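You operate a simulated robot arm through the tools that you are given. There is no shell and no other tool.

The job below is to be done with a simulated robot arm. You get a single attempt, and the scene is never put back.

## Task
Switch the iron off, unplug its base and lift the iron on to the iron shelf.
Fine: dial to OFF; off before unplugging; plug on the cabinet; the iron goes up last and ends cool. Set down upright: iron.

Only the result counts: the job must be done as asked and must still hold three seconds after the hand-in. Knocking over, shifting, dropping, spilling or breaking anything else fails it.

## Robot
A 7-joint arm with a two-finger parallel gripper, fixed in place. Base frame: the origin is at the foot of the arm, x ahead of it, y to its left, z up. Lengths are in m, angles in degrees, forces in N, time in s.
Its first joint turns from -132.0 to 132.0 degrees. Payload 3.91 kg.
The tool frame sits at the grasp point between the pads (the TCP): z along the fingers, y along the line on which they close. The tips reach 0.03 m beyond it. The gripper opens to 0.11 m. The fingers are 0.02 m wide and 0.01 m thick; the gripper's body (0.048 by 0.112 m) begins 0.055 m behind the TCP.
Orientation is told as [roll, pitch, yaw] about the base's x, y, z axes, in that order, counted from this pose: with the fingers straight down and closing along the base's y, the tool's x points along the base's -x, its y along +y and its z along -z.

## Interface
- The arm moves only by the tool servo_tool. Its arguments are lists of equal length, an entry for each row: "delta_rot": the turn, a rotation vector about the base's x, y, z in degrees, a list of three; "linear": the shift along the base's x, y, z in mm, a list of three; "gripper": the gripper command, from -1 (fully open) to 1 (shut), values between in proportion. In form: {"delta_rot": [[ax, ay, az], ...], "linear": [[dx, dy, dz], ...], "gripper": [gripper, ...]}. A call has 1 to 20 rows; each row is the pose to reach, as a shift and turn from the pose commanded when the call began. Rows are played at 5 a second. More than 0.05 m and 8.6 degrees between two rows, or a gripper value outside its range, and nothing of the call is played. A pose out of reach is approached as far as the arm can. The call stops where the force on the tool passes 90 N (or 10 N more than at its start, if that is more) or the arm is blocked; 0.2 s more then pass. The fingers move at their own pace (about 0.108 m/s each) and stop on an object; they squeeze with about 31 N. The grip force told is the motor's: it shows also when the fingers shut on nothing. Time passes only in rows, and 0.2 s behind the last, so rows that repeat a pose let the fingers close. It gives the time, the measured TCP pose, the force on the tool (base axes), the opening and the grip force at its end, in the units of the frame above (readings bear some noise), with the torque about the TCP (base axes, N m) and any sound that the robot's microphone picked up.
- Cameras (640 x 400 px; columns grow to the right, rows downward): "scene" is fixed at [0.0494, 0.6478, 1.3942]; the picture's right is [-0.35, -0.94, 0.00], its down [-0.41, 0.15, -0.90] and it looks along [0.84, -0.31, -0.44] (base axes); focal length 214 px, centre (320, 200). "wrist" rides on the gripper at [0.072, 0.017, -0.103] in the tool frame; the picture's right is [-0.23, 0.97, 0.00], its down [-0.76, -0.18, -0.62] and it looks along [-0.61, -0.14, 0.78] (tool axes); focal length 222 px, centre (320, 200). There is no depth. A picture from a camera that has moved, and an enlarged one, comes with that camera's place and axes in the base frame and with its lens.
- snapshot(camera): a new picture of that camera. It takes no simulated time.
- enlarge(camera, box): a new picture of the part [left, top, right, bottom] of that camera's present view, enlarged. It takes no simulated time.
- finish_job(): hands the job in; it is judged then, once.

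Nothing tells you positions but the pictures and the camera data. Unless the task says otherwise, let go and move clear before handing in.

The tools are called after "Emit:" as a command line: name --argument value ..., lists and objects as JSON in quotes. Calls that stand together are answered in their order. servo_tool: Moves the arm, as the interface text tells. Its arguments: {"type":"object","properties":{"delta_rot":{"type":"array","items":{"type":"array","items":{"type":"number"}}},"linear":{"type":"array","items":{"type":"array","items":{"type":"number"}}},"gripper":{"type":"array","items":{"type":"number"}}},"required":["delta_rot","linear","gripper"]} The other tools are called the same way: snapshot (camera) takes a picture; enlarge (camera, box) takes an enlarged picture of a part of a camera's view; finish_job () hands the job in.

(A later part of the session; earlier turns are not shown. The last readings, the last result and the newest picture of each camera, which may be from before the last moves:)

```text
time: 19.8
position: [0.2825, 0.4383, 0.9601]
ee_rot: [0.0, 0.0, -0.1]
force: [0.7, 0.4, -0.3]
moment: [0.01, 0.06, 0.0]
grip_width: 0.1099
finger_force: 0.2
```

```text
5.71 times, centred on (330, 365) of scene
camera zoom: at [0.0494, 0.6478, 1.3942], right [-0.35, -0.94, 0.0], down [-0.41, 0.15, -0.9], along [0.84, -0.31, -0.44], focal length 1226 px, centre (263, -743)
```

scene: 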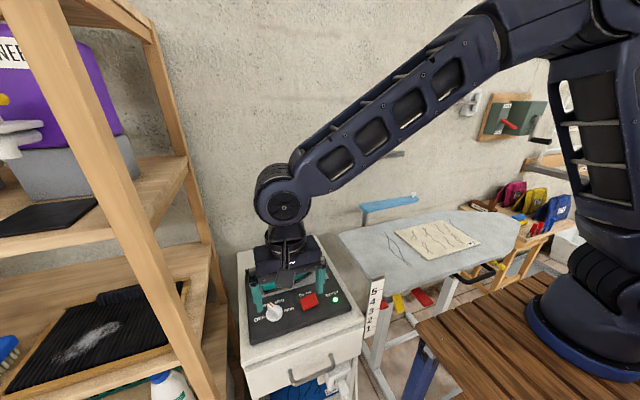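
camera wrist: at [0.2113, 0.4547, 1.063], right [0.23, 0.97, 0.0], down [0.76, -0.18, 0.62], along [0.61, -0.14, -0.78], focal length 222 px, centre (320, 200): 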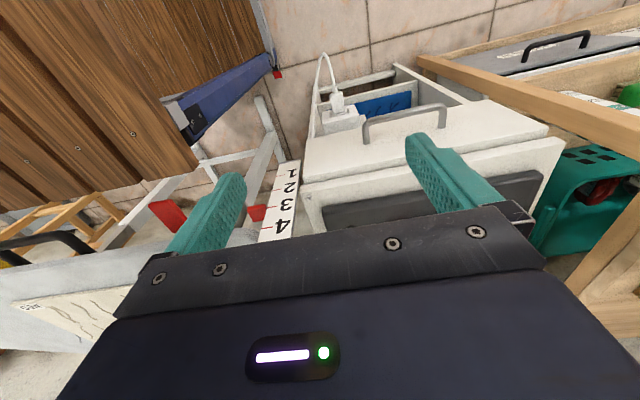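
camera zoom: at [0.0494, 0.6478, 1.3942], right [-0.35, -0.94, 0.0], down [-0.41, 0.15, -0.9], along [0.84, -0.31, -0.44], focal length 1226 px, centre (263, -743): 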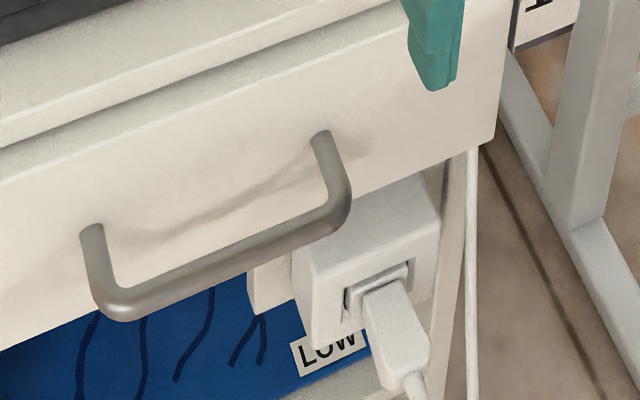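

The rocker and dial are both OFF and the lamp is dark. The plug points along −x at about (0.327–0.364, 0.46, 0.575), under the drawer. Before unplugging I want to see the cord route along the cabinet's right side, so I'll move to look at it from −y.

Emit:
servo_tool --delta_rot '[[0, 0, 8], [0, 0, 16], [0, 0, 24], [0, 0, 32], [0, 0, 40], [0, 0, 48], [0, 0, 56], [0, 0, 64], [0, 0, 72], [0, 0, 80], [0, 0, 88]]' --linear '[[10, -22, 5], [20, -44, 10], [30, -66, 10], [45, -88, 10], [60, -110, 10], [75, -132, 10], [90, -154, 10], [105, -176, 10], [120, -198, 10], [140, -220, 10], [160, -238, 10]]' --gripper '[-1, -1, -1, -1, -1, -1, -1, -1, -1, -1, -1]'

Emit:
snapshot --camera "wrist"

Emit:
enlarge --camera "wrist" --box '[240, 20, 440, 220]'

Emit:
snapshot --camera "scene"

```text
time: 22.2
position: [0.4418, 0.1994, 0.9691]
ee_rot: [0.1, 0.1, 88.1]
force: [-0.5, -0.1, -0.2]
moment: [0.0, -0.03, 0.01]
grip_width: 0.11
finger_force: 0.1
```

```text
taken
camera wrist: at [0.4237, 0.128, 1.0723], right [-0.97, 0.26, 0.0], down [0.2, 0.76, 0.62], along [0.16, 0.6, -0.78], focal length 222 px, centre (320, 200)
```

wrist: 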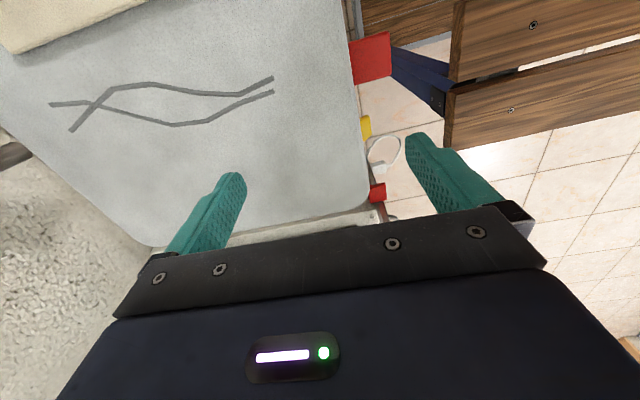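

```text
2.00 times, centred on (340, 120) of wrist
camera zoom: at [0.4237, 0.128, 1.0723], right [-0.97, 0.26, 0.0], down [0.2, 0.76, 0.62], along [0.16, 0.6, -0.78], focal length 444 px, centre (280, 360)
```

zoom: 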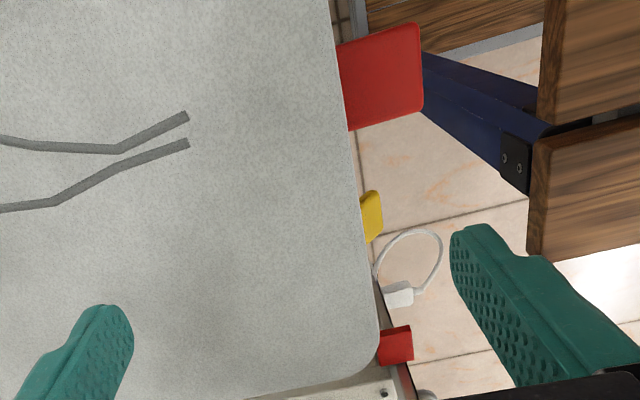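

```text
taken
```

scene: 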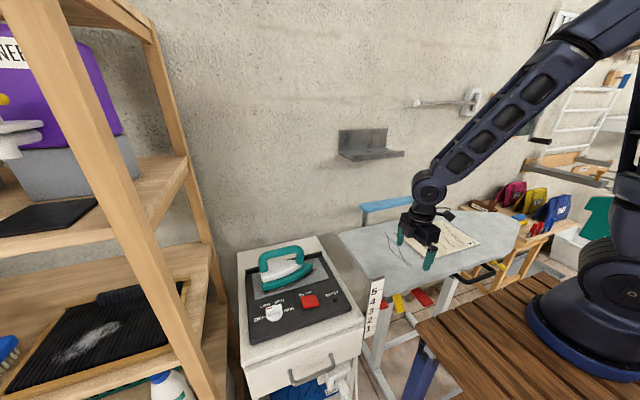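

The cord leaves the plug, loops forward and down, and runs up by the cabinet's right front edge near y 0.40. I'll go back in front of the plug, clear of the bench, and then tilt the tool toward +x for a level view.

Emit:
servo_tool --delta_rot '[[0, 0, -8], [0, 0, -16], [0, 0, -24], [0, 0, -32], [0, 0, -40], [0, 0, -48], [0, 0, -56], [0, 0, -64], [0, 0, -72], [0, 0, -80], [0, 0, -88], [0, 0, -88], [0, 0, -88], [0, 0, -88]]' --linear '[[-15, 24, 0], [-30, 48, 0], [-45, 72, 0], [-60, 96, 0], [-75, 120, 0], [-90, 144, 0], [-105, 168, 0], [-120, 192, 0], [-140, 216, 0], [-160, 240, 0], [-182, 258, 0], [-182, 258, -40], [-182, 258, -80], [-182, 258, -120]]' --gripper '[-1, -1, -1, -1, -1, -1, -1, -1, -1, -1, 0, 0, 0, 0]'

Emit:
servo_tool --delta_rot '[[0, -7, 0], [0, -14, 0], [0, -21, 0], [0, -28, 0], [0, -35, 0]]' --linear '[[0, 0, -20], [0, 0, -40], [0, 0, -60], [0, 0, -80], [0, 0, -100]]' --gripper '[0, 0, 0, 0, 0]'

Emit:
snapshot --camera "wrist"

Emit:
snapshot --camera "scene"

```text
time: 25.2
position: [0.2596, 0.4576, 0.8488]
ee_rot: [0.0, 0.0, -0.2]
force: [-0.9, -0.1, -0.7]
moment: [0.01, 0.01, -0.05]
grip_width: 0.0549
finger_force: 0.0
```

```text
time: 26.4
position: [0.2617, 0.4572, 0.7491]
ee_rot: [0.0, -35.1, -0.1]
force: [0.9, 0.6, -0.3]
moment: [-0.04, 0.04, -0.03]
grip_width: 0.0548
finger_force: 0.1
```

```text
taken
camera wrist: at [0.1429, 0.4748, 0.792], right [0.19, 0.97, 0.13], down [0.26, -0.18, 0.95], along [0.95, -0.14, -0.29], focal length 222 px, centre (320, 200)
```

wrist: 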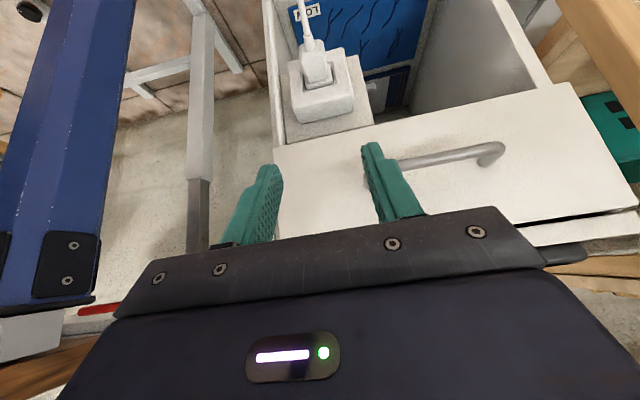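

```text
taken
```

scene: 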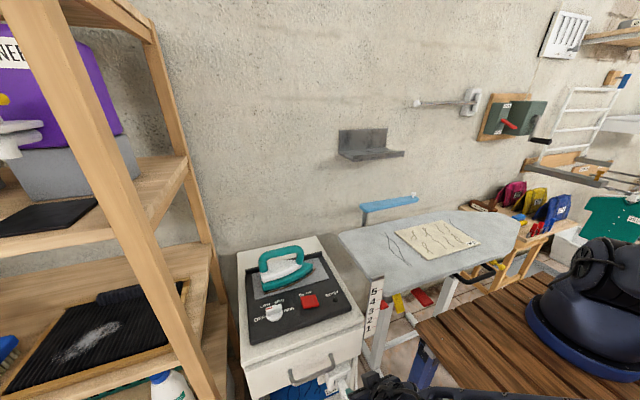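

I have a clear front view of the plug in its socket. I'll enlarge it to measure.

Emit:
enlarge --camera "wrist" --box '[240, 0, 400, 140]'

Emit:
enlarge --camera "scene" --box '[300, 340, 380, 400]'

```text
2.86 times, centred on (320, 70) of wrist
camera zoom: at [0.1429, 0.4748, 0.792], right [0.19, 0.97, 0.13], down [0.26, -0.18, 0.95], along [0.95, -0.14, -0.29], focal length 635 px, centre (320, 571)
```

zoom: 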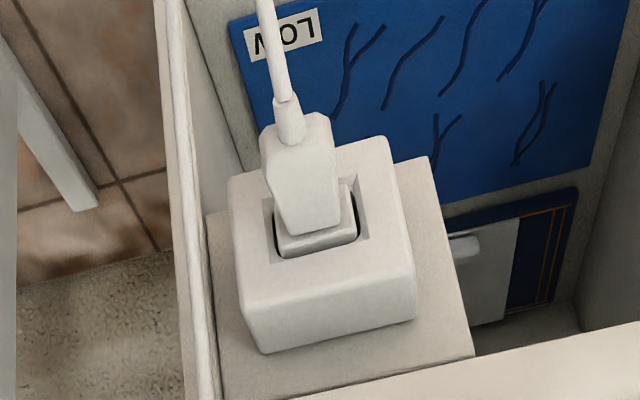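

```text
6.67 times, centred on (340, 370) of scene
camera zoom: at [0.0494, 0.6478, 1.3942], right [-0.35, -0.94, 0.0], down [-0.41, 0.15, -0.9], along [0.84, -0.31, -0.44], focal length 1430 px, centre (187, -933)
```

zoom: 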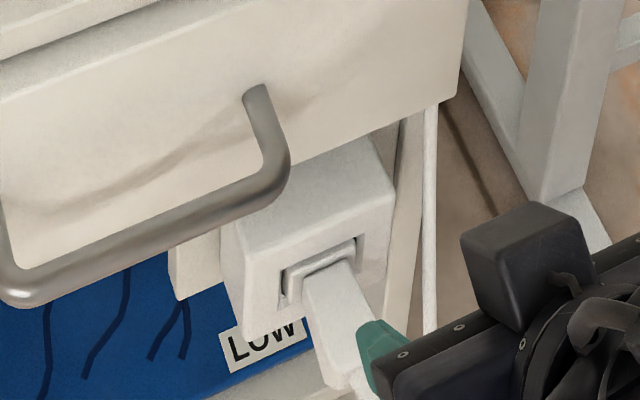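

The plug measures about (0.330–0.365, 0.459, 0.57), with the socket face near x 0.363. I'll approach along the tilted tool axis with the fingers either side of the plug.

Emit:
servo_tool --delta_rot '[[0, 0, 0], [0, 0, 0], [0, 0, 0], [0, 0, 0], [0, 0, 0], [0, 0, 0]]' --linear '[[0, 2, -25], [1, 2, -50], [1, 2, -76], [15, 2, -97], [29, 2, -118], [43, 2, -136]]' --gripper '[0, 0, 0, 0, 0, 0]'

Emit:
snapshot --camera "wrist"

Emit:
enlarge --camera "wrist" --box '[240, 60, 400, 220]'

```text
time: 27.8
position: [0.303, 0.459, 0.613]
ee_rot: [0.1, -35.0, -0.1]
force: [0.0, 0.2, 0.1]
moment: [0.02, 0.03, 0.0]
grip_width: 0.0548
finger_force: 0.2
```

```text
taken
camera wrist: at [0.1852, 0.4767, 0.6558], right [0.19, 0.97, 0.13], down [0.27, -0.18, 0.95], along [0.95, -0.14, -0.29], focal length 222 px, centre (320, 200)
```

wrist: 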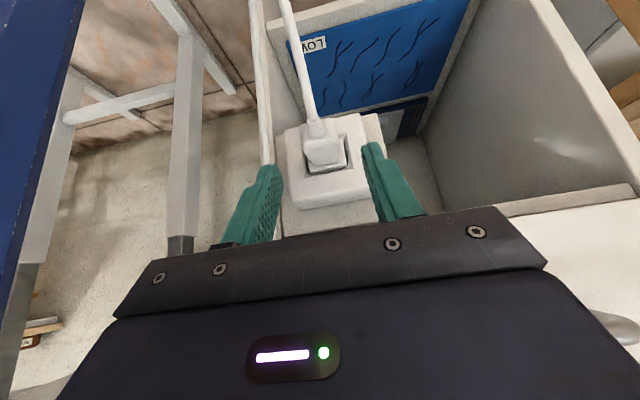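

```text
2.50 times, centred on (320, 140) of wrist
camera zoom: at [0.1852, 0.4767, 0.6558], right [0.19, 0.97, 0.13], down [0.27, -0.18, 0.95], along [0.95, -0.14, -0.29], focal length 555 px, centre (320, 350)
```

zoom: 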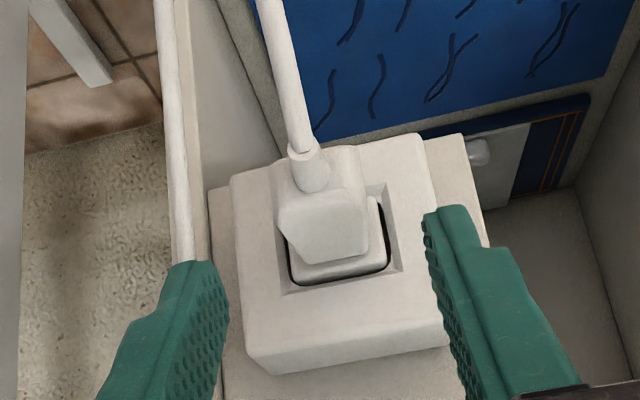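

The plug is centred between the fingers. I'll go the last few cm and close.

Emit:
servo_tool --delta_rot '[[0, 0, 0], [0, 0, 0], [0, 0, 0], [0, 0, 0]]' --linear '[[10, 0, -13], [20, 0, -26], [26, 0, -34], [29, 0, -39]]' --gripper '[0, 0, 0, 0]'

Emit:
snapshot --camera "wrist"

Emit:
enlarge --camera "wrist" --box '[240, 60, 400, 220]'

Emit:
enlarge --camera "scene" --box '[300, 340, 380, 400]'

```text
time: 28.8
position: [0.3329, 0.4594, 0.5725]
ee_rot: [0.0, -35.0, -0.1]
force: [-0.7, 0.4, -0.8]
moment: [0.01, -0.02, -0.01]
grip_width: 0.0548
finger_force: 0.0
```

```text
taken
camera wrist: at [0.2146, 0.4763, 0.6166], right [0.19, 0.97, 0.13], down [0.27, -0.18, 0.95], along [0.95, -0.14, -0.29], focal length 222 px, centre (320, 200)
```

wrist: 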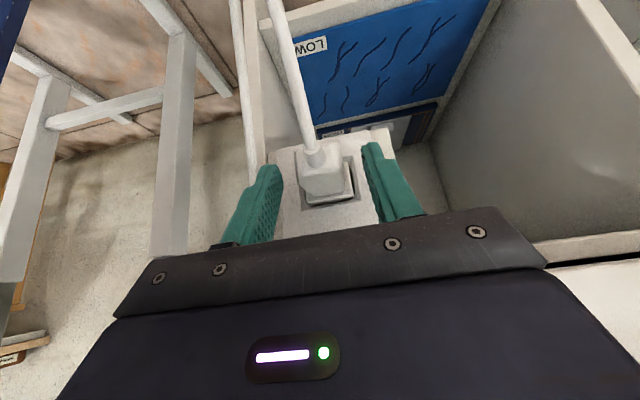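

```text
2.50 times, centred on (320, 140) of wrist
camera zoom: at [0.2146, 0.4763, 0.6166], right [0.19, 0.97, 0.13], down [0.27, -0.18, 0.95], along [0.95, -0.14, -0.29], focal length 555 px, centre (320, 350)
```

zoom: 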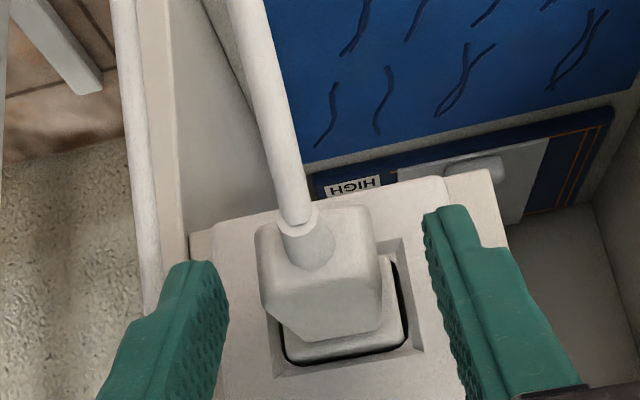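

```text
6.67 times, centred on (340, 370) of scene
camera zoom: at [0.0494, 0.6478, 1.3942], right [-0.35, -0.94, 0.0], down [-0.41, 0.15, -0.9], along [0.84, -0.31, -0.44], focal length 1430 px, centre (187, -933)
```

zoom: 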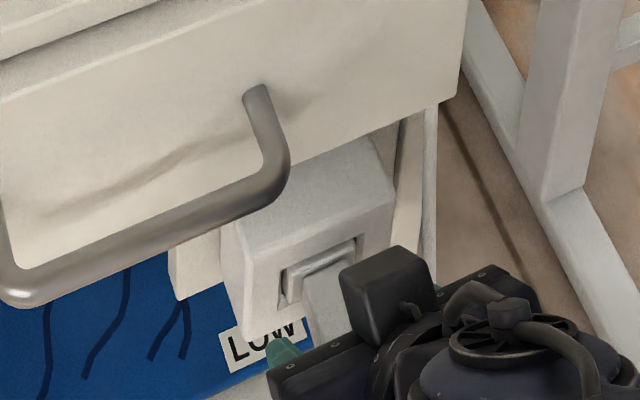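

The plug spans z of about 0.547–0.567, so I'll lower 8 mm and then close on it.

Emit:
servo_tool --delta_rot '[[0, 0, 0], [0, 0, 0], [0, 0, 0], [0, 0, 0], [0, 0, 0], [0, 0, 0]]' --linear '[[0, 0, -4], [0, 0, -8], [0, 0, -8], [0, 0, -8], [0, 0, -8], [0, 0, -8]]' --gripper '[0, 0, 0.5, 1, 1, 1]'

Emit:
enlarge --camera "wrist" --box '[240, 60, 400, 220]'

```text
time: 30.2
position: [0.3328, 0.4609, 0.5652]
ee_rot: [0.0, -35.0, 0.0]
force: [2.9, 6.5, -2.6]
moment: [0.02, 0.09, 0.05]
grip_width: 0.029
finger_force: 31.1
```

```text
2.50 times, centred on (320, 140) of wrist
camera zoom: at [0.2144, 0.4768, 0.6089], right [0.19, 0.97, 0.13], down [0.27, -0.18, 0.95], along [0.95, -0.14, -0.29], focal length 555 px, centre (320, 350)
```

zoom: 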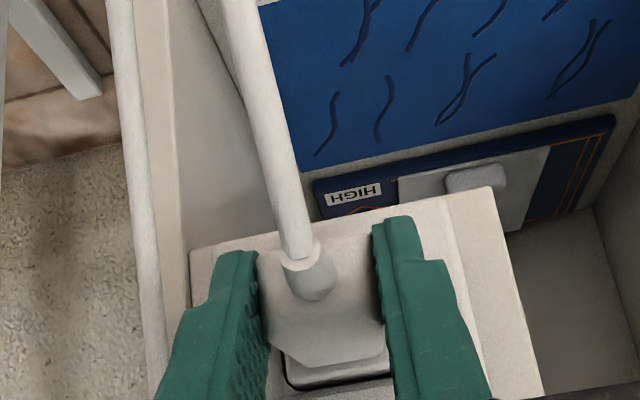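

The plug is held (29 mm wide). I'll pull it straight out along −x.

Emit:
servo_tool --delta_rot '[[0, 0, 0], [0, 0, 0], [0, 0, 0], [0, 0, 0], [0, 0, 0], [0, 0, 0]]' --linear '[[-5, 1, 0], [-12, 1, 0], [-22, 1, 0], [-35, 1, 0], [-48, 1, 0], [-60, 1, 0]]' --gripper '[1, 1, 1, 1, 1, 1]'

Emit:
snapshot --camera "wrist"

Emit:
enlarge --camera "scene" --box '[280, 320, 400, 400]'

```text
time: 31.6
position: [0.2722, 0.4623, 0.565]
ee_rot: [0.0, -34.9, 0.0]
force: [0.1, -0.1, -0.3]
moment: [0.01, 0.03, 0.01]
grip_width: 0.0287
finger_force: 31.4
```

```text
taken
camera wrist: at [0.1549, 0.478, 0.6085], right [0.19, 0.97, 0.13], down [0.27, -0.18, 0.95], along [0.95, -0.14, -0.29], focal length 222 px, centre (320, 200)
```

wrist: 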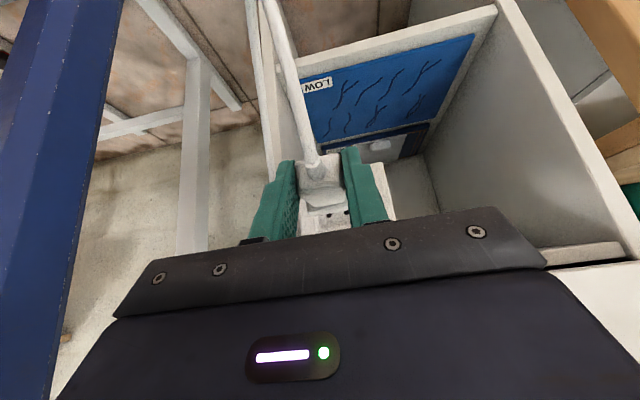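

```text
5.00 times, centred on (340, 360) of scene
camera zoom: at [0.0494, 0.6478, 1.3942], right [-0.35, -0.94, 0.0], down [-0.41, 0.15, -0.9], along [0.84, -0.31, -0.44], focal length 1072 px, centre (220, -600)
```

zoom: 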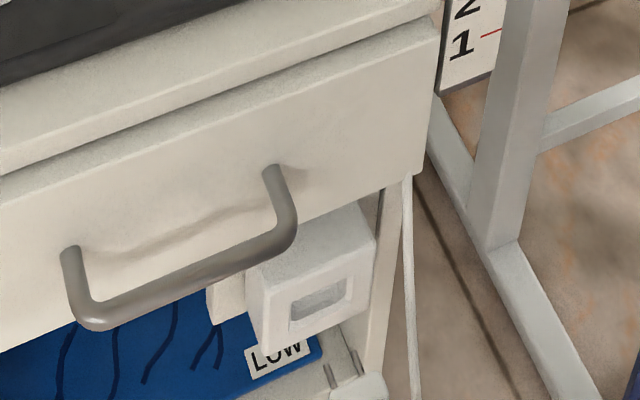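

The plug is out of the socket. I'll back off a little and lift it clear above the cabinet, watching how the cord behaves.

Emit:
servo_tool --delta_rot '[[0, 0, 0], [0, 0, 0], [0, 0, 0], [0, 0, 0], [0, 0, 0], [0, 0, 0], [0, 0, 0], [0, 0, 0], [0, 0, 0], [0, 0, 0], [0, 0, 0]]' --linear '[[-12, 0, 20], [-20, 0, 60], [-20, 0, 100], [-20, 0, 140], [-20, 0, 180], [-20, 0, 220], [-20, 0, 260], [-20, 0, 300], [-20, 0, 340], [-20, 0, 380], [-20, 0, 420]]' --gripper '[1, 1, 1, 1, 1, 1, 1, 1, 1, 1, 1]'

Emit:
snapshot --camera "wrist"

Emit:
snapshot --camera "scene"

Emit:
enlarge --camera "wrist" --box '[240, 60, 400, 220]'

Emit:
enlarge --camera "scene" --box '[220, 220, 400, 400]'

```text
time: 34.0
position: [0.2531, 0.4608, 0.9857]
ee_rot: [0.0, -35.0, 0.1]
force: [-0.4, 0.1, -0.5]
moment: [-0.03, 0.01, 0.04]
grip_width: 0.0293
finger_force: 31.5
```

```text
taken
camera wrist: at [0.1338, 0.4783, 1.0286], right [0.19, 0.97, 0.13], down [0.27, -0.18, 0.95], along [0.95, -0.14, -0.29], focal length 222 px, centre (320, 200)
```

wrist: 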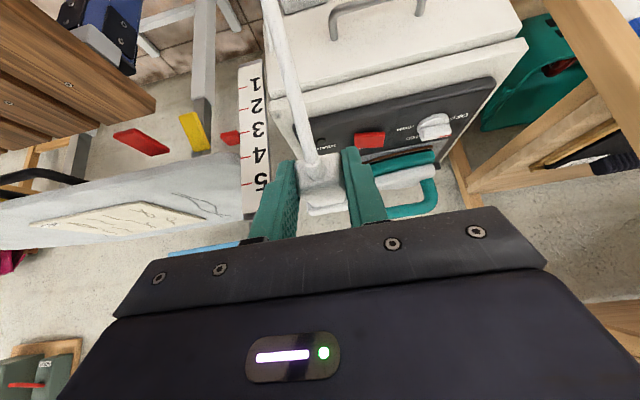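

```text
taken
```

scene: 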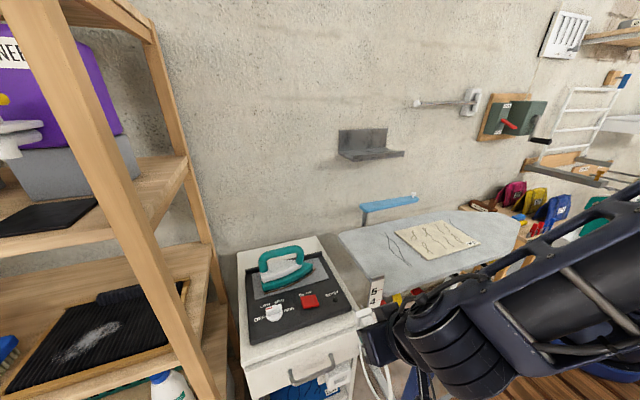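

```text
2.50 times, centred on (320, 140) of wrist
camera zoom: at [0.1338, 0.4783, 1.0286], right [0.19, 0.97, 0.13], down [0.27, -0.18, 0.95], along [0.95, -0.14, -0.29], focal length 555 px, centre (320, 350)
```

zoom: 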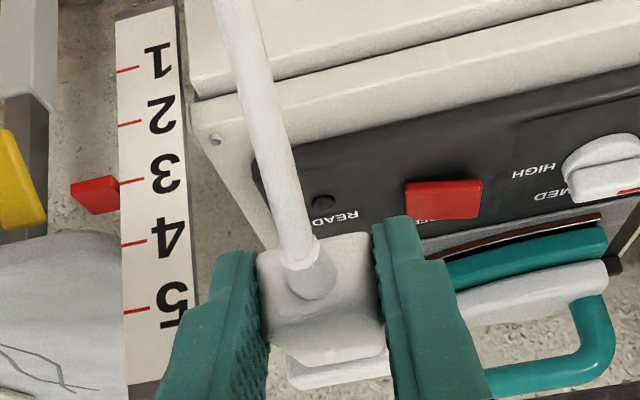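

```text
2.22 times, centred on (310, 310) of scene
camera zoom: at [0.0494, 0.6478, 1.3942], right [-0.35, -0.94, 0.0], down [-0.41, 0.15, -0.9], along [0.84, -0.31, -0.44], focal length 477 px, centre (342, -44)
```

zoom: 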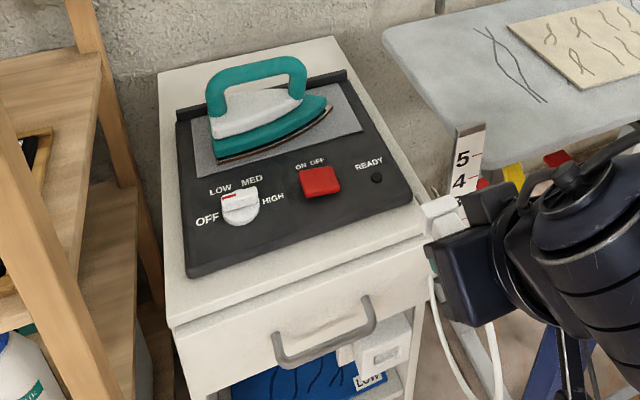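

The cord follows freely, with almost no pull. The roomiest bare cabinet surface is the strip behind the base (x 0.71–0.81). I'll raise the plug, turn it so the cord points to −y, and carry it round the right side.

Emit:
servo_tool --delta_rot '[[0, 0, 8], [0, 0, 16], [0, 0, 24], [0, 0, 32], [0, 0, 40], [0, 0, 48], [0, 0, 56], [0, 0, 64], [0, 0, 72], [0, 0, 80], [0, 0, 88]]' --linear '[[0, 0, 25], [0, 0, 50], [10, -10, 75], [25, -20, 100], [40, -30, 125], [55, -40, 135], [70, -50, 135], [85, -60, 135], [105, -70, 135], [125, -80, 135], [145, -90, 135]]' --gripper '[1, 1, 1, 1, 1, 1, 1, 1, 1, 1, 1]'

Emit:
snapshot --camera "wrist"

Emit:
snapshot --camera "scene"

```text
time: 36.4
position: [0.3974, 0.3717, 1.1195]
ee_rot: [0.1, -35.1, 87.7]
force: [-0.1, 0.1, -0.5]
moment: [-0.01, -0.02, 0.0]
grip_width: 0.029
finger_force: 31.0
```

```text
taken
camera wrist: at [0.3769, 0.2528, 1.1634], right [-0.97, 0.22, 0.13], down [0.19, 0.26, 0.95], along [0.18, 0.94, -0.29], focal length 222 px, centre (320, 200)
```

wrist: 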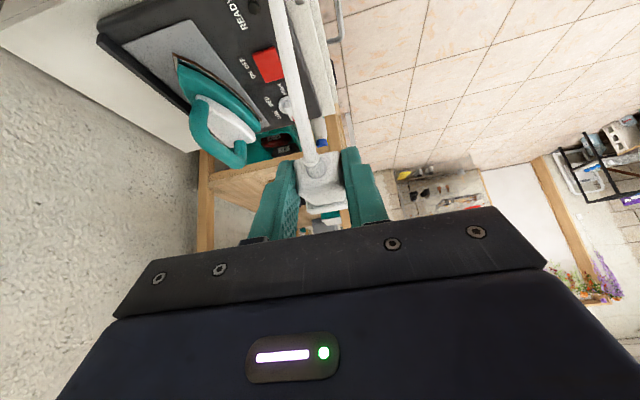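

```text
taken
```

scene: 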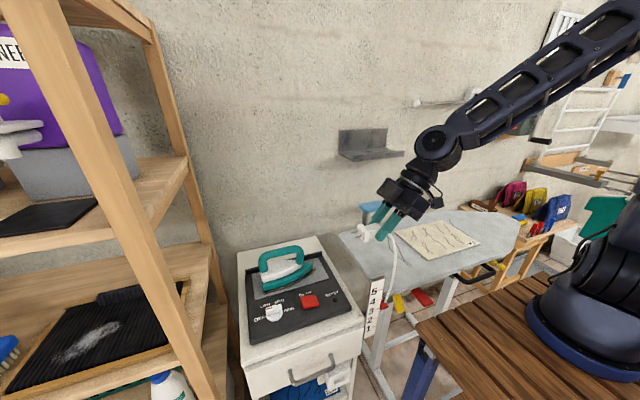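

The cord hangs to the right, clear of the iron. I'll look at the back strip before going there.

Emit:
enlarge --camera "wrist" --box '[0, 0, 320, 200]'

Emit:
enlarge --camera "scene" --box '[220, 180, 420, 340]'

```text
2.00 times, centred on (160, 100) of wrist
camera zoom: at [0.3769, 0.2528, 1.1634], right [-0.97, 0.22, 0.13], down [0.19, 0.26, 0.95], along [0.18, 0.94, -0.29], focal length 444 px, centre (640, 400)
```

zoom: 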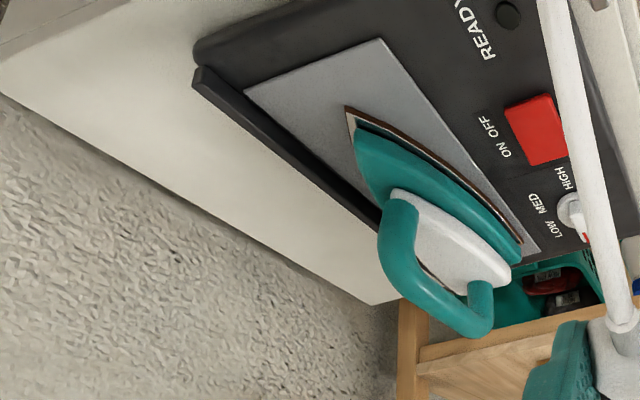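

```text
2.50 times, centred on (320, 260) of scene
camera zoom: at [0.0494, 0.6478, 1.3942], right [-0.35, -0.94, 0.0], down [-0.41, 0.15, -0.9], along [0.84, -0.31, -0.44], focal length 536 px, centre (320, 50)
```

zoom: 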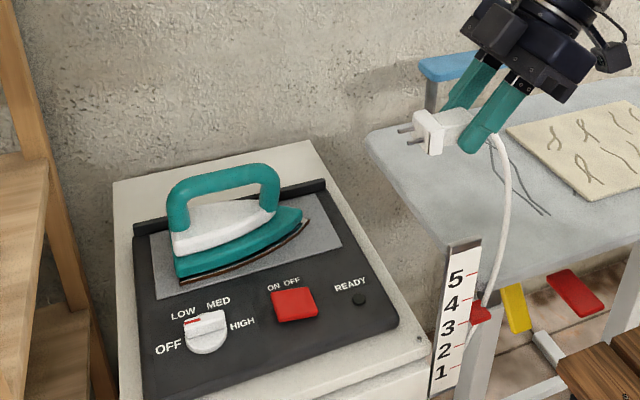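

The back strip is free, about x 0.705–0.82 at z 0.815. I'll carry the plug to above (0.75, 0.49), high over the base.

Emit:
servo_tool --delta_rot '[[0, 0, 0], [0, 0, 0], [0, 0, 0], [0, 0, 0], [0, 0, 0], [0, 0, 0], [0, 0, 0], [0, 0, 0], [0, 0, 0], [0, 0, 0], [0, 0, 0]]' --linear '[[35, 5, 0], [70, 10, 0], [105, 18, 0], [140, 26, 0], [175, 36, 0], [210, 48, 0], [245, 62, 0], [280, 78, 0], [315, 95, 0], [352, 114, 0], [352, 114, -30]]' --gripper '[1, 1, 1, 1, 1, 1, 1, 1, 1, 1, 1]'

Emit:
snapshot --camera "wrist"

Emit:
snapshot --camera "scene"

Emit:
enlarge --camera "scene" --box '[230, 160, 410, 320]'

```text
time: 38.8
position: [0.7486, 0.4854, 1.0908]
ee_rot: [0.0, -35.0, 88.0]
force: [-1.0, -0.3, 0.5]
moment: [-0.05, -0.01, -0.04]
grip_width: 0.0291
finger_force: 31.2
```

```text
taken
camera wrist: at [0.7287, 0.3672, 1.1344], right [-0.97, 0.22, 0.13], down [0.19, 0.26, 0.95], along [0.17, 0.94, -0.29], focal length 222 px, centre (320, 200)
```

wrist: 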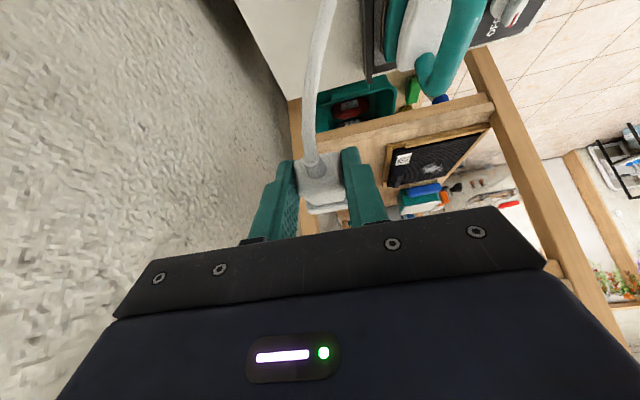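

```text
taken
```

scene: 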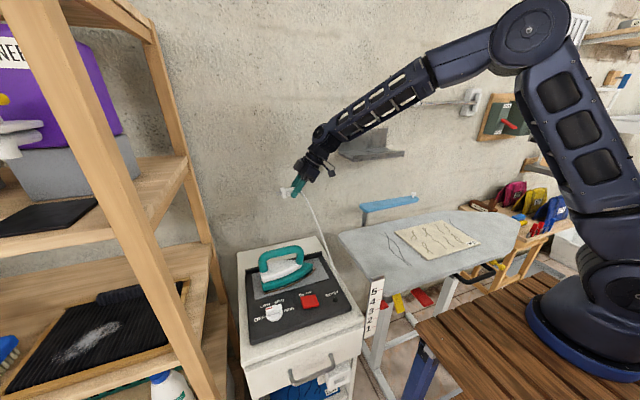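

```text
2.50 times, centred on (320, 240) of scene
camera zoom: at [0.0494, 0.6478, 1.3942], right [-0.35, -0.94, 0.0], down [-0.41, 0.15, -0.9], along [0.84, -0.31, -0.44], focal length 536 px, centre (320, 100)
```

zoom: 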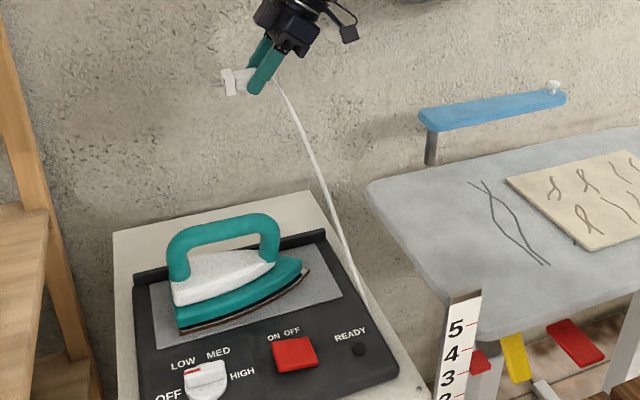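

The cord runs down along the cabinet's right side and stays off the iron. I'll descend toward the back strip.

Emit:
servo_tool --delta_rot '[[0, 0, 0], [0, 0, 0], [0, 0, 0], [0, 0, 0], [0, 0, 0]]' --linear '[[0, 0, -45], [0, 0, -90], [0, 0, -135], [0, 0, -175], [0, 0, -210]]' --gripper '[1, 1, 1, 1, 1]'

Emit:
snapshot --camera "wrist"

Emit:
enlarge --camera "scene" --box '[230, 180, 390, 320]'

Emit:
enlarge --camera "scene" --box '[280, 210, 340, 260]'

```text
time: 40.0
position: [0.7484, 0.4841, 0.88]
ee_rot: [0.1, -35.1, 88.0]
force: [-0.9, 0.4, 0.8]
moment: [-0.04, 0.0, -0.01]
grip_width: 0.0289
finger_force: 30.8
```

```text
taken
camera wrist: at [0.7272, 0.3664, 0.9243], right [-0.97, 0.22, 0.13], down [0.19, 0.26, 0.95], along [0.17, 0.94, -0.29], focal length 222 px, centre (320, 200)
```

wrist: 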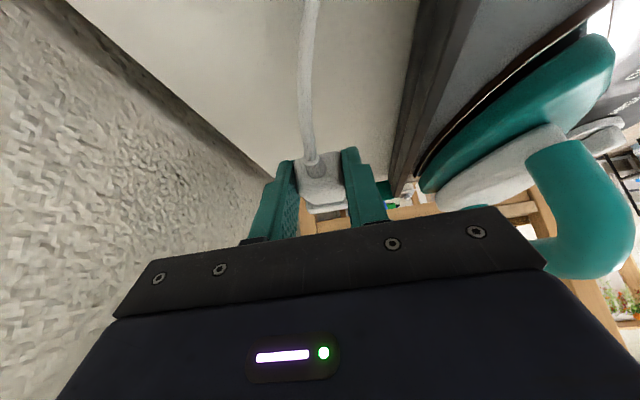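

```text
2.86 times, centred on (310, 250) of scene
camera zoom: at [0.0494, 0.6478, 1.3942], right [-0.35, -0.94, 0.0], down [-0.41, 0.15, -0.9], along [0.84, -0.31, -0.44], focal length 613 px, centre (349, 57)
```

zoom: 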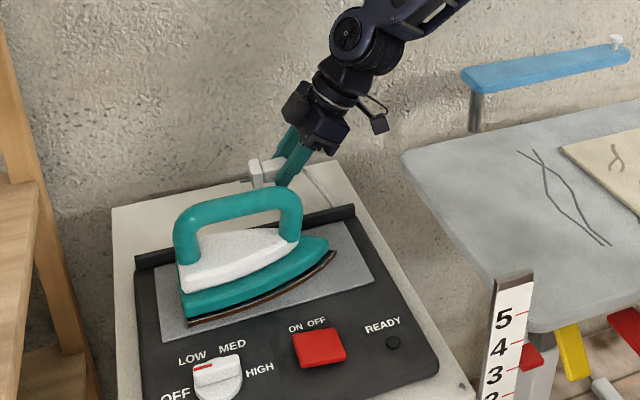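

```text
8.00 times, centred on (310, 235) of scene
camera zoom: at [0.0494, 0.6478, 1.3942], right [-0.35, -0.94, 0.0], down [-0.41, 0.15, -0.9], along [0.84, -0.31, -0.44], focal length 1716 px, centre (400, -80)
```

zoom: 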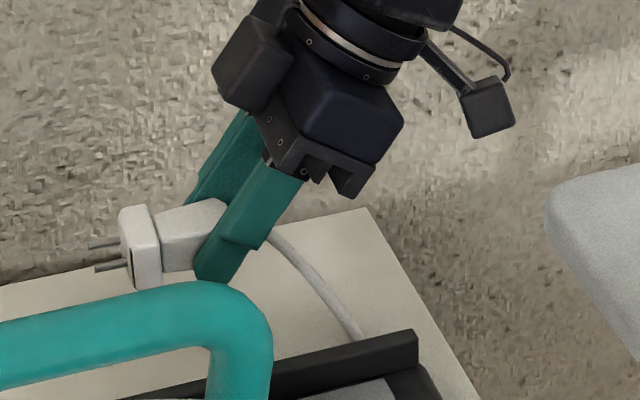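

The plug's flange reaches about as low as the fingertips, so it will sit down almost without a drop. I'll lower in small steps.

Emit:
servo_tool --delta_rot '[[0, 0, 0], [0, 0, 0], [0, 0, 0], [0, 0, 0], [0, 0, 0]]' --linear '[[0, 0, -8], [0, 0, -16], [0, 0, -22], [0, 0, -26], [0, 0, -28]]' --gripper '[1, 1, 1, 1, 1]'

Emit:
enlarge --camera "scene" --box '[280, 220, 340, 270]'

Emit:
enlarge --camera "wrist" --box '[240, 100, 400, 240]'

```text
time: 41.2
position: [0.7492, 0.4851, 0.854]
ee_rot: [0.1, -35.0, 88.0]
force: [0.2, 0.0, -0.3]
moment: [0.01, 0.0, 0.0]
grip_width: 0.0293
finger_force: 30.9
```

```text
8.00 times, centred on (310, 245) of scene
camera zoom: at [0.0494, 0.6478, 1.3942], right [-0.35, -0.94, 0.0], down [-0.41, 0.15, -0.9], along [0.84, -0.31, -0.44], focal length 1716 px, centre (400, -160)
```

zoom: 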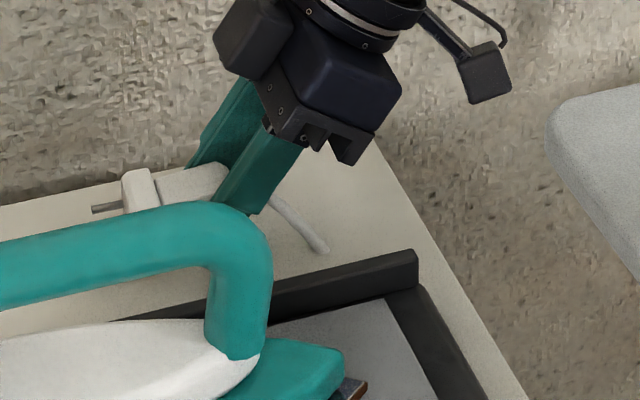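

```text
2.86 times, centred on (320, 170) of wrist
camera zoom: at [0.7288, 0.3666, 0.8959], right [-0.97, 0.22, 0.13], down [0.19, 0.26, 0.95], along [0.17, 0.94, -0.29], focal length 635 px, centre (320, 286)
```

zoom: 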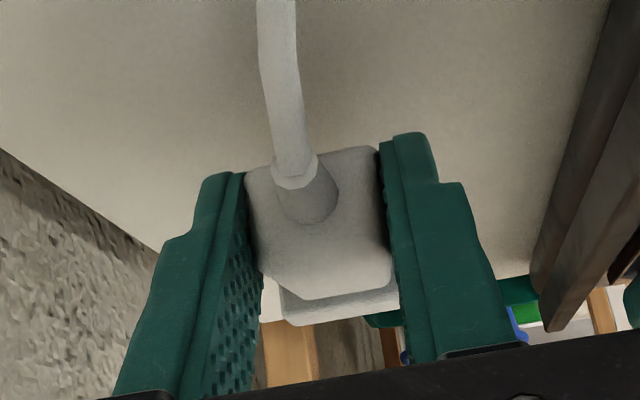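

No contact yet. I'll keep lowering slowly.

Emit:
servo_tool --delta_rot '[[0, 0, 0], [0, 0, 0], [0, 0, 0]]' --linear '[[0, 0, -3], [0, 0, -6], [0, 0, -8]]' --gripper '[1, 1, 1]'

Emit:
enlarge --camera "scene" --box '[280, 220, 340, 270]'

```text
time: 42.0
position: [0.749, 0.4854, 0.8447]
ee_rot: [0.0, -34.9, 87.9]
force: [0.2, 0.3, -0.8]
moment: [-0.01, 0.01, 0.04]
grip_width: 0.029
finger_force: 30.9
```

```text
8.00 times, centred on (310, 245) of scene
camera zoom: at [0.0494, 0.6478, 1.3942], right [-0.35, -0.94, 0.0], down [-0.41, 0.15, -0.9], along [0.84, -0.31, -0.44], focal length 1716 px, centre (400, -160)
```

zoom: 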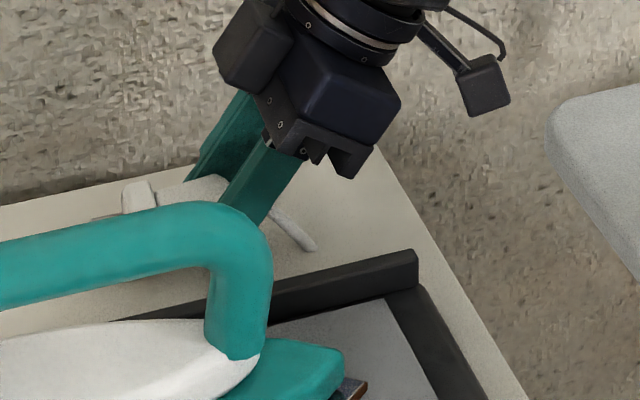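

Still free. I'll lower further in 2 mm steps.

Emit:
servo_tool --delta_rot '[[0, 0, 0], [0, 0, 0], [0, 0, 0]]' --linear '[[0, 0, -2], [0, 0, -4], [0, 0, -6]]' --gripper '[1, 1, 1]'

```text
time: 42.8
position: [0.7508, 0.4849, 0.8388]
ee_rot: [0.0, -34.9, 88.0]
force: [0.6, -0.6, -1.0]
moment: [-0.03, -0.01, -0.05]
grip_width: 0.0288
finger_force: 30.9
```

No contact at 0.839. I'll continue.

Emit:
servo_tool --delta_rot '[[0, 0, 0], [0, 0, 0], [0, 0, 0]]' --linear '[[0, 0, -2], [0, 0, -4], [0, 0, -5]]' --gripper '[1, 1, 1]'

Emit:
enlarge --camera "wrist" --box '[240, 100, 400, 240]'

Emit:
enlarge --camera "scene" --box '[280, 220, 340, 270]'

```text
time: 43.6
position: [0.7495, 0.4844, 0.8348]
ee_rot: [0.1, -35.1, 88.0]
force: [-0.2, 0.4, 0.1]
moment: [-0.03, -0.03, -0.02]
grip_width: 0.029
finger_force: 31.0
```

```text
2.86 times, centred on (320, 170) of wrist
camera zoom: at [0.7289, 0.3668, 0.8769], right [-0.97, 0.22, 0.13], down [0.19, 0.26, 0.95], along [0.17, 0.94, -0.29], focal length 635 px, centre (320, 286)
```

zoom: 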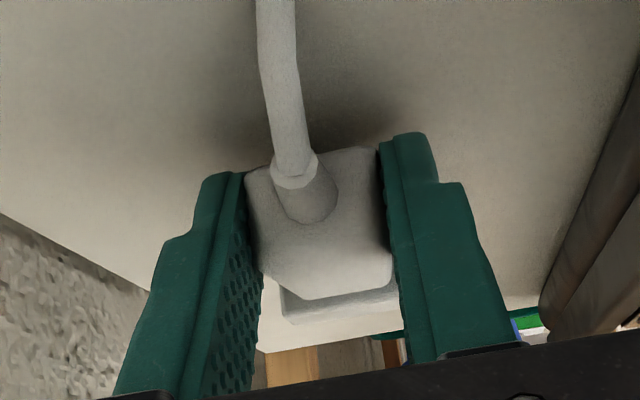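

```text
8.00 times, centred on (310, 245) of scene
camera zoom: at [0.0494, 0.6478, 1.3942], right [-0.35, -0.94, 0.0], down [-0.41, 0.15, -0.9], along [0.84, -0.31, -0.44], focal length 1716 px, centre (400, -160)
```

zoom: 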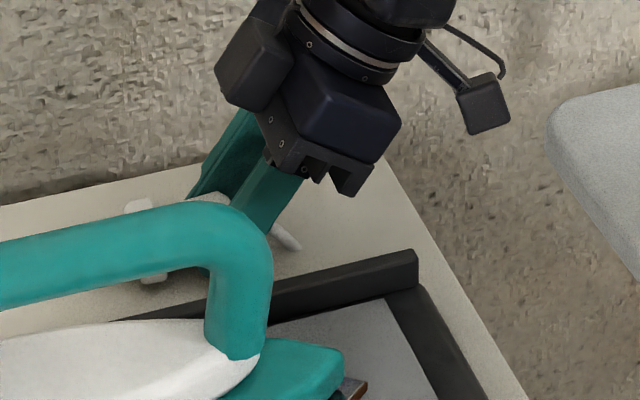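

A contact shadow shows under the plug, so it's close. I'll take 1.5–2 mm steps.

Emit:
servo_tool --delta_rot '[[0, 0, 0], [0, 0, 0], [0, 0, 0]]' --linear '[[0, 0, -2], [0, 0, -3.5], [0, 0, -5]]' --gripper '[1, 1, 1]'

Emit:
enlarge --camera "wrist" --box '[240, 100, 400, 240]'

```text
time: 44.4
position: [0.75, 0.483, 0.83]
ee_rot: [-0.1, -35.1, 87.9]
force: [-2.3, -5.2, 18.4]
moment: [0.03, 0.36, 0.24]
grip_width: 0.029
finger_force: 30.8
```

```text
2.86 times, centred on (320, 170) of wrist
camera zoom: at [0.7289, 0.367, 0.8733], right [-0.97, 0.22, 0.13], down [0.19, 0.26, 0.95], along [0.18, 0.94, -0.29], focal length 635 px, centre (320, 286)
```

zoom: 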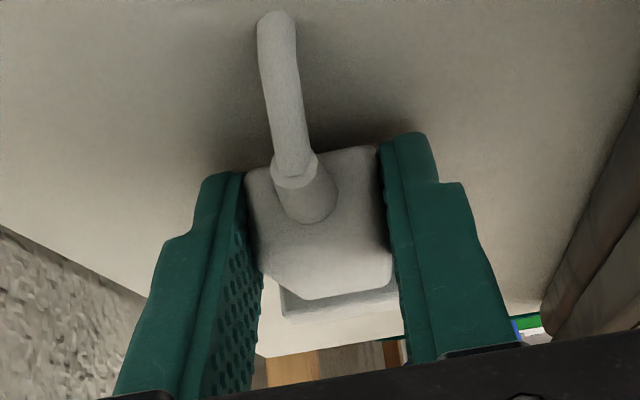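

Contact at 18 N. I'll ease up 1 mm and open slowly.

Emit:
servo_tool --delta_rot '[[0, 0, 0], [0, 0, 0], [0, 0, 0], [0, 0, 0], [0, 0, 0], [0, 0, 0]]' --linear '[[0, 0, 1], [0, 0, 1], [0, 0, 1], [0, 0, 1], [0, 0, 1], [0, 0, 1]]' --gripper '[0.6, 0.4, 0.3, 0.2, 0.15, 0.15]'

Emit:
enlarge --camera "wrist" --box '[240, 100, 400, 240]'

Emit:
enlarge --camera "scene" --box '[280, 220, 340, 270]'

```text
time: 45.8
position: [0.7489, 0.4847, 0.8303]
ee_rot: [-0.1, -35.0, 88.1]
force: [13.0, -5.3, 19.3]
moment: [0.0, 0.02, -0.04]
grip_width: 0.0404
finger_force: 0.0
```

```text
2.86 times, centred on (320, 170) of wrist
camera zoom: at [0.7293, 0.3662, 0.8734], right [-0.97, 0.22, 0.13], down [0.19, 0.26, 0.95], along [0.18, 0.94, -0.29], focal length 635 px, centre (320, 286)
```

zoom: 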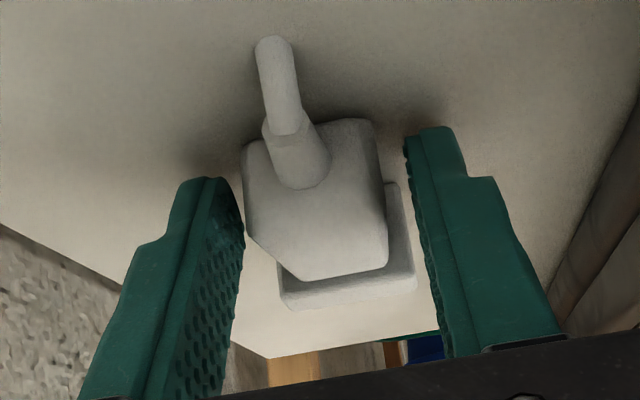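

```text
8.00 times, centred on (310, 245) of scene
camera zoom: at [0.0494, 0.6478, 1.3942], right [-0.35, -0.94, 0.0], down [-0.41, 0.15, -0.9], along [0.84, -0.31, -0.44], focal length 1716 px, centre (400, -160)
```

zoom: 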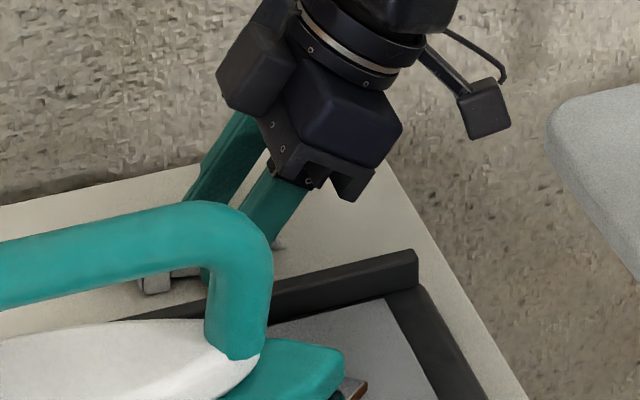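

The plug lies flat on the cabinet's back strip. I'll retreat along the tool axis and then rise.

Emit:
servo_tool --delta_rot '[[0, 0, 0], [0, 0, 0], [0, 0, 0], [0, 0, 0], [0, 0, 0], [0, 0, 0], [0, 0, 0], [0, 0, 0]]' --linear '[[0, -1, 3], [0, -6, 9], [0, -14, 20], [0, -28, 40], [0, -40, 60], [0, -40, 100], [0, -40, 140], [0, -40, 180]]' --gripper '[0.15, 0.15, 0.15, 0.15, 0.15, 0, 0, 0]'

Emit:
snapshot --camera "wrist"

Emit:
enlarge --camera "scene" --box '[240, 210, 360, 320]'

```text
time: 47.6
position: [0.7499, 0.4453, 1.0105]
ee_rot: [-0.1, -34.9, 87.9]
force: [-0.3, -0.4, 0.3]
moment: [0.03, 0.02, 0.0]
grip_width: 0.0551
finger_force: 0.1
```

```text
taken
camera wrist: at [0.7292, 0.3274, 1.0534], right [-0.97, 0.22, 0.13], down [0.19, 0.26, 0.95], along [0.17, 0.94, -0.29], focal length 222 px, centre (320, 200)
```

wrist: 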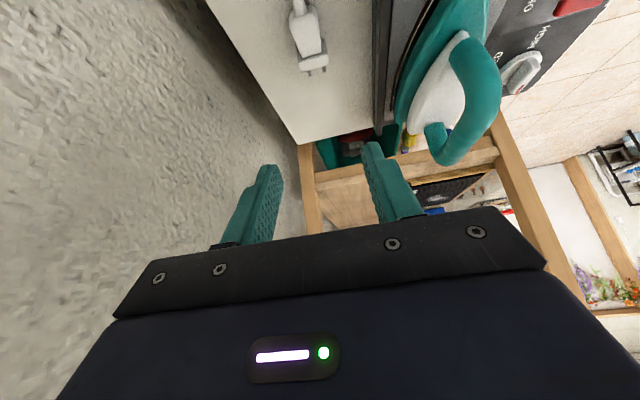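

```text
3.64 times, centred on (300, 265) of scene
camera zoom: at [0.0494, 0.6478, 1.3942], right [-0.35, -0.94, 0.0], down [-0.41, 0.15, -0.9], along [0.84, -0.31, -0.44], focal length 780 px, centre (393, -36)
```

zoom: 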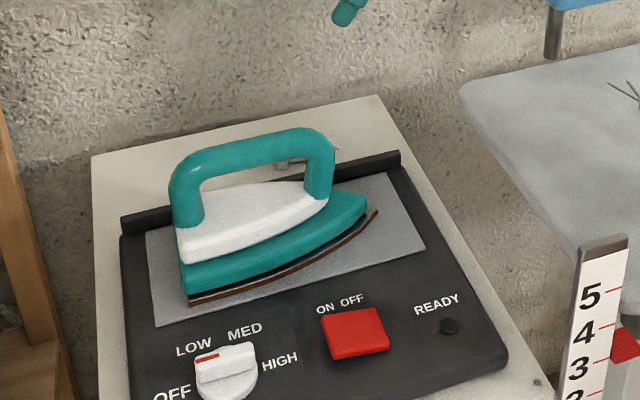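

The plug rests on the cabinet. Next is the shelf: I'll straighten the tool, retreat and raise it to look at the shelf from above.

Emit:
servo_tool --delta_rot '[[-7, 0.2, 0], [-14, 0.5, 0], [-21, 0.7, 0], [-28, 1, 0], [-35, 1.2, 0], [-35, 1.2, 0], [-35, 1.2, 0], [-35, 1.2, 0], [-35, 1.2, 0]]' --linear '[[-20, 0, 40], [-40, 0, 80], [-70, 0, 115], [-105, 0, 150], [-140, 0, 185], [-175, -10, 220], [-205, -30, 250], [-225, -60, 280], [-240, -90, 310]]' --gripper '[0, 0, 0, 0, 0, -1, -1, -1, -1]'

Emit:
servo_tool --delta_rot '[[0, 0, -8], [0, 0, -16], [0, 0, -24], [0, 0, -32], [0, 0, -40], [0, 0, -48], [0, 0, -56], [0, 0, -64], [0, 0, -72], [0, 0, -80], [0, 0, -88]]' --linear '[[0, -20, 5], [0, -40, 10], [0, -60, 15], [0, -80, 20], [0, -100, 20], [0, -120, 20], [0, -140, 20], [0, -160, 20], [0, -180, 20], [0, -190, 20], [0, -200, 20]]' --gripper '[-1, -1, -1, -1, -1, -1, -1, -1, -1, -1, -1]'

Emit:
snapshot --camera "wrist"

Emit:
snapshot --camera "scene"

```text
refused: row 6 steps farther than a row can; nothing moved
```

```text
time: 50.0
position: [0.7497, 0.2444, 1.0305]
ee_rot: [0.0, -35.0, -0.1]
force: [-0.3, 0.0, -0.8]
moment: [0.01, 0.03, 0.02]
grip_width: 0.1098
finger_force: 0.0
```

```text
taken
camera wrist: at [0.6317, 0.2612, 1.0736], right [0.19, 0.97, 0.13], down [0.27, -0.18, 0.95], along [0.95, -0.14, -0.29], focal length 222 px, centre (320, 200)
```

wrist: 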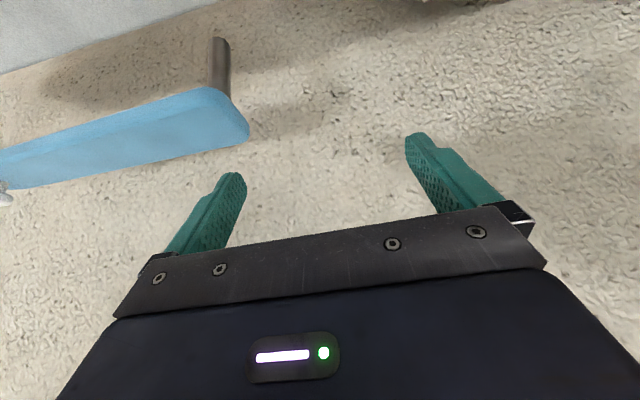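

```text
taken
```

scene: 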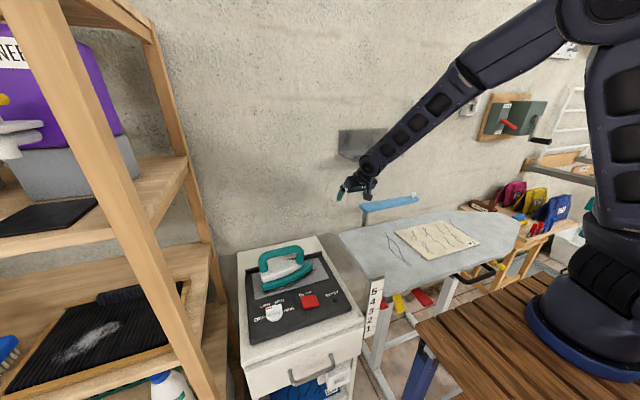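

The first move was refused and the second still ran, so the hand is now below and in front of the shelf; force readings show no contact. I'll back straight off along −x, then rise and level the tool.

Emit:
servo_tool --delta_rot '[[0, 0, 0], [0, 0, 0], [0, 0, 0], [0, 0, 0], [0, 0, 0], [0, 0, 0], [0, 0, 0]]' --linear '[[-40, 0, 0], [-80, 0, 0], [-120, 0, 0], [-160, 0, 0], [-200, 0, 0], [-235, -5, 20], [-260, -10, 50]]' --gripper '[-1, -1, -1, -1, -1, -1, -1]'

```text
time: 51.6
position: [0.5144, 0.238, 1.0504]
ee_rot: [0.1, -35.1, 0.0]
force: [0.1, 0.5, -0.1]
moment: [-0.02, 0.0, -0.02]
grip_width: 0.1102
finger_force: 0.0
out of reach, approached as far as the arm can: row 7
```

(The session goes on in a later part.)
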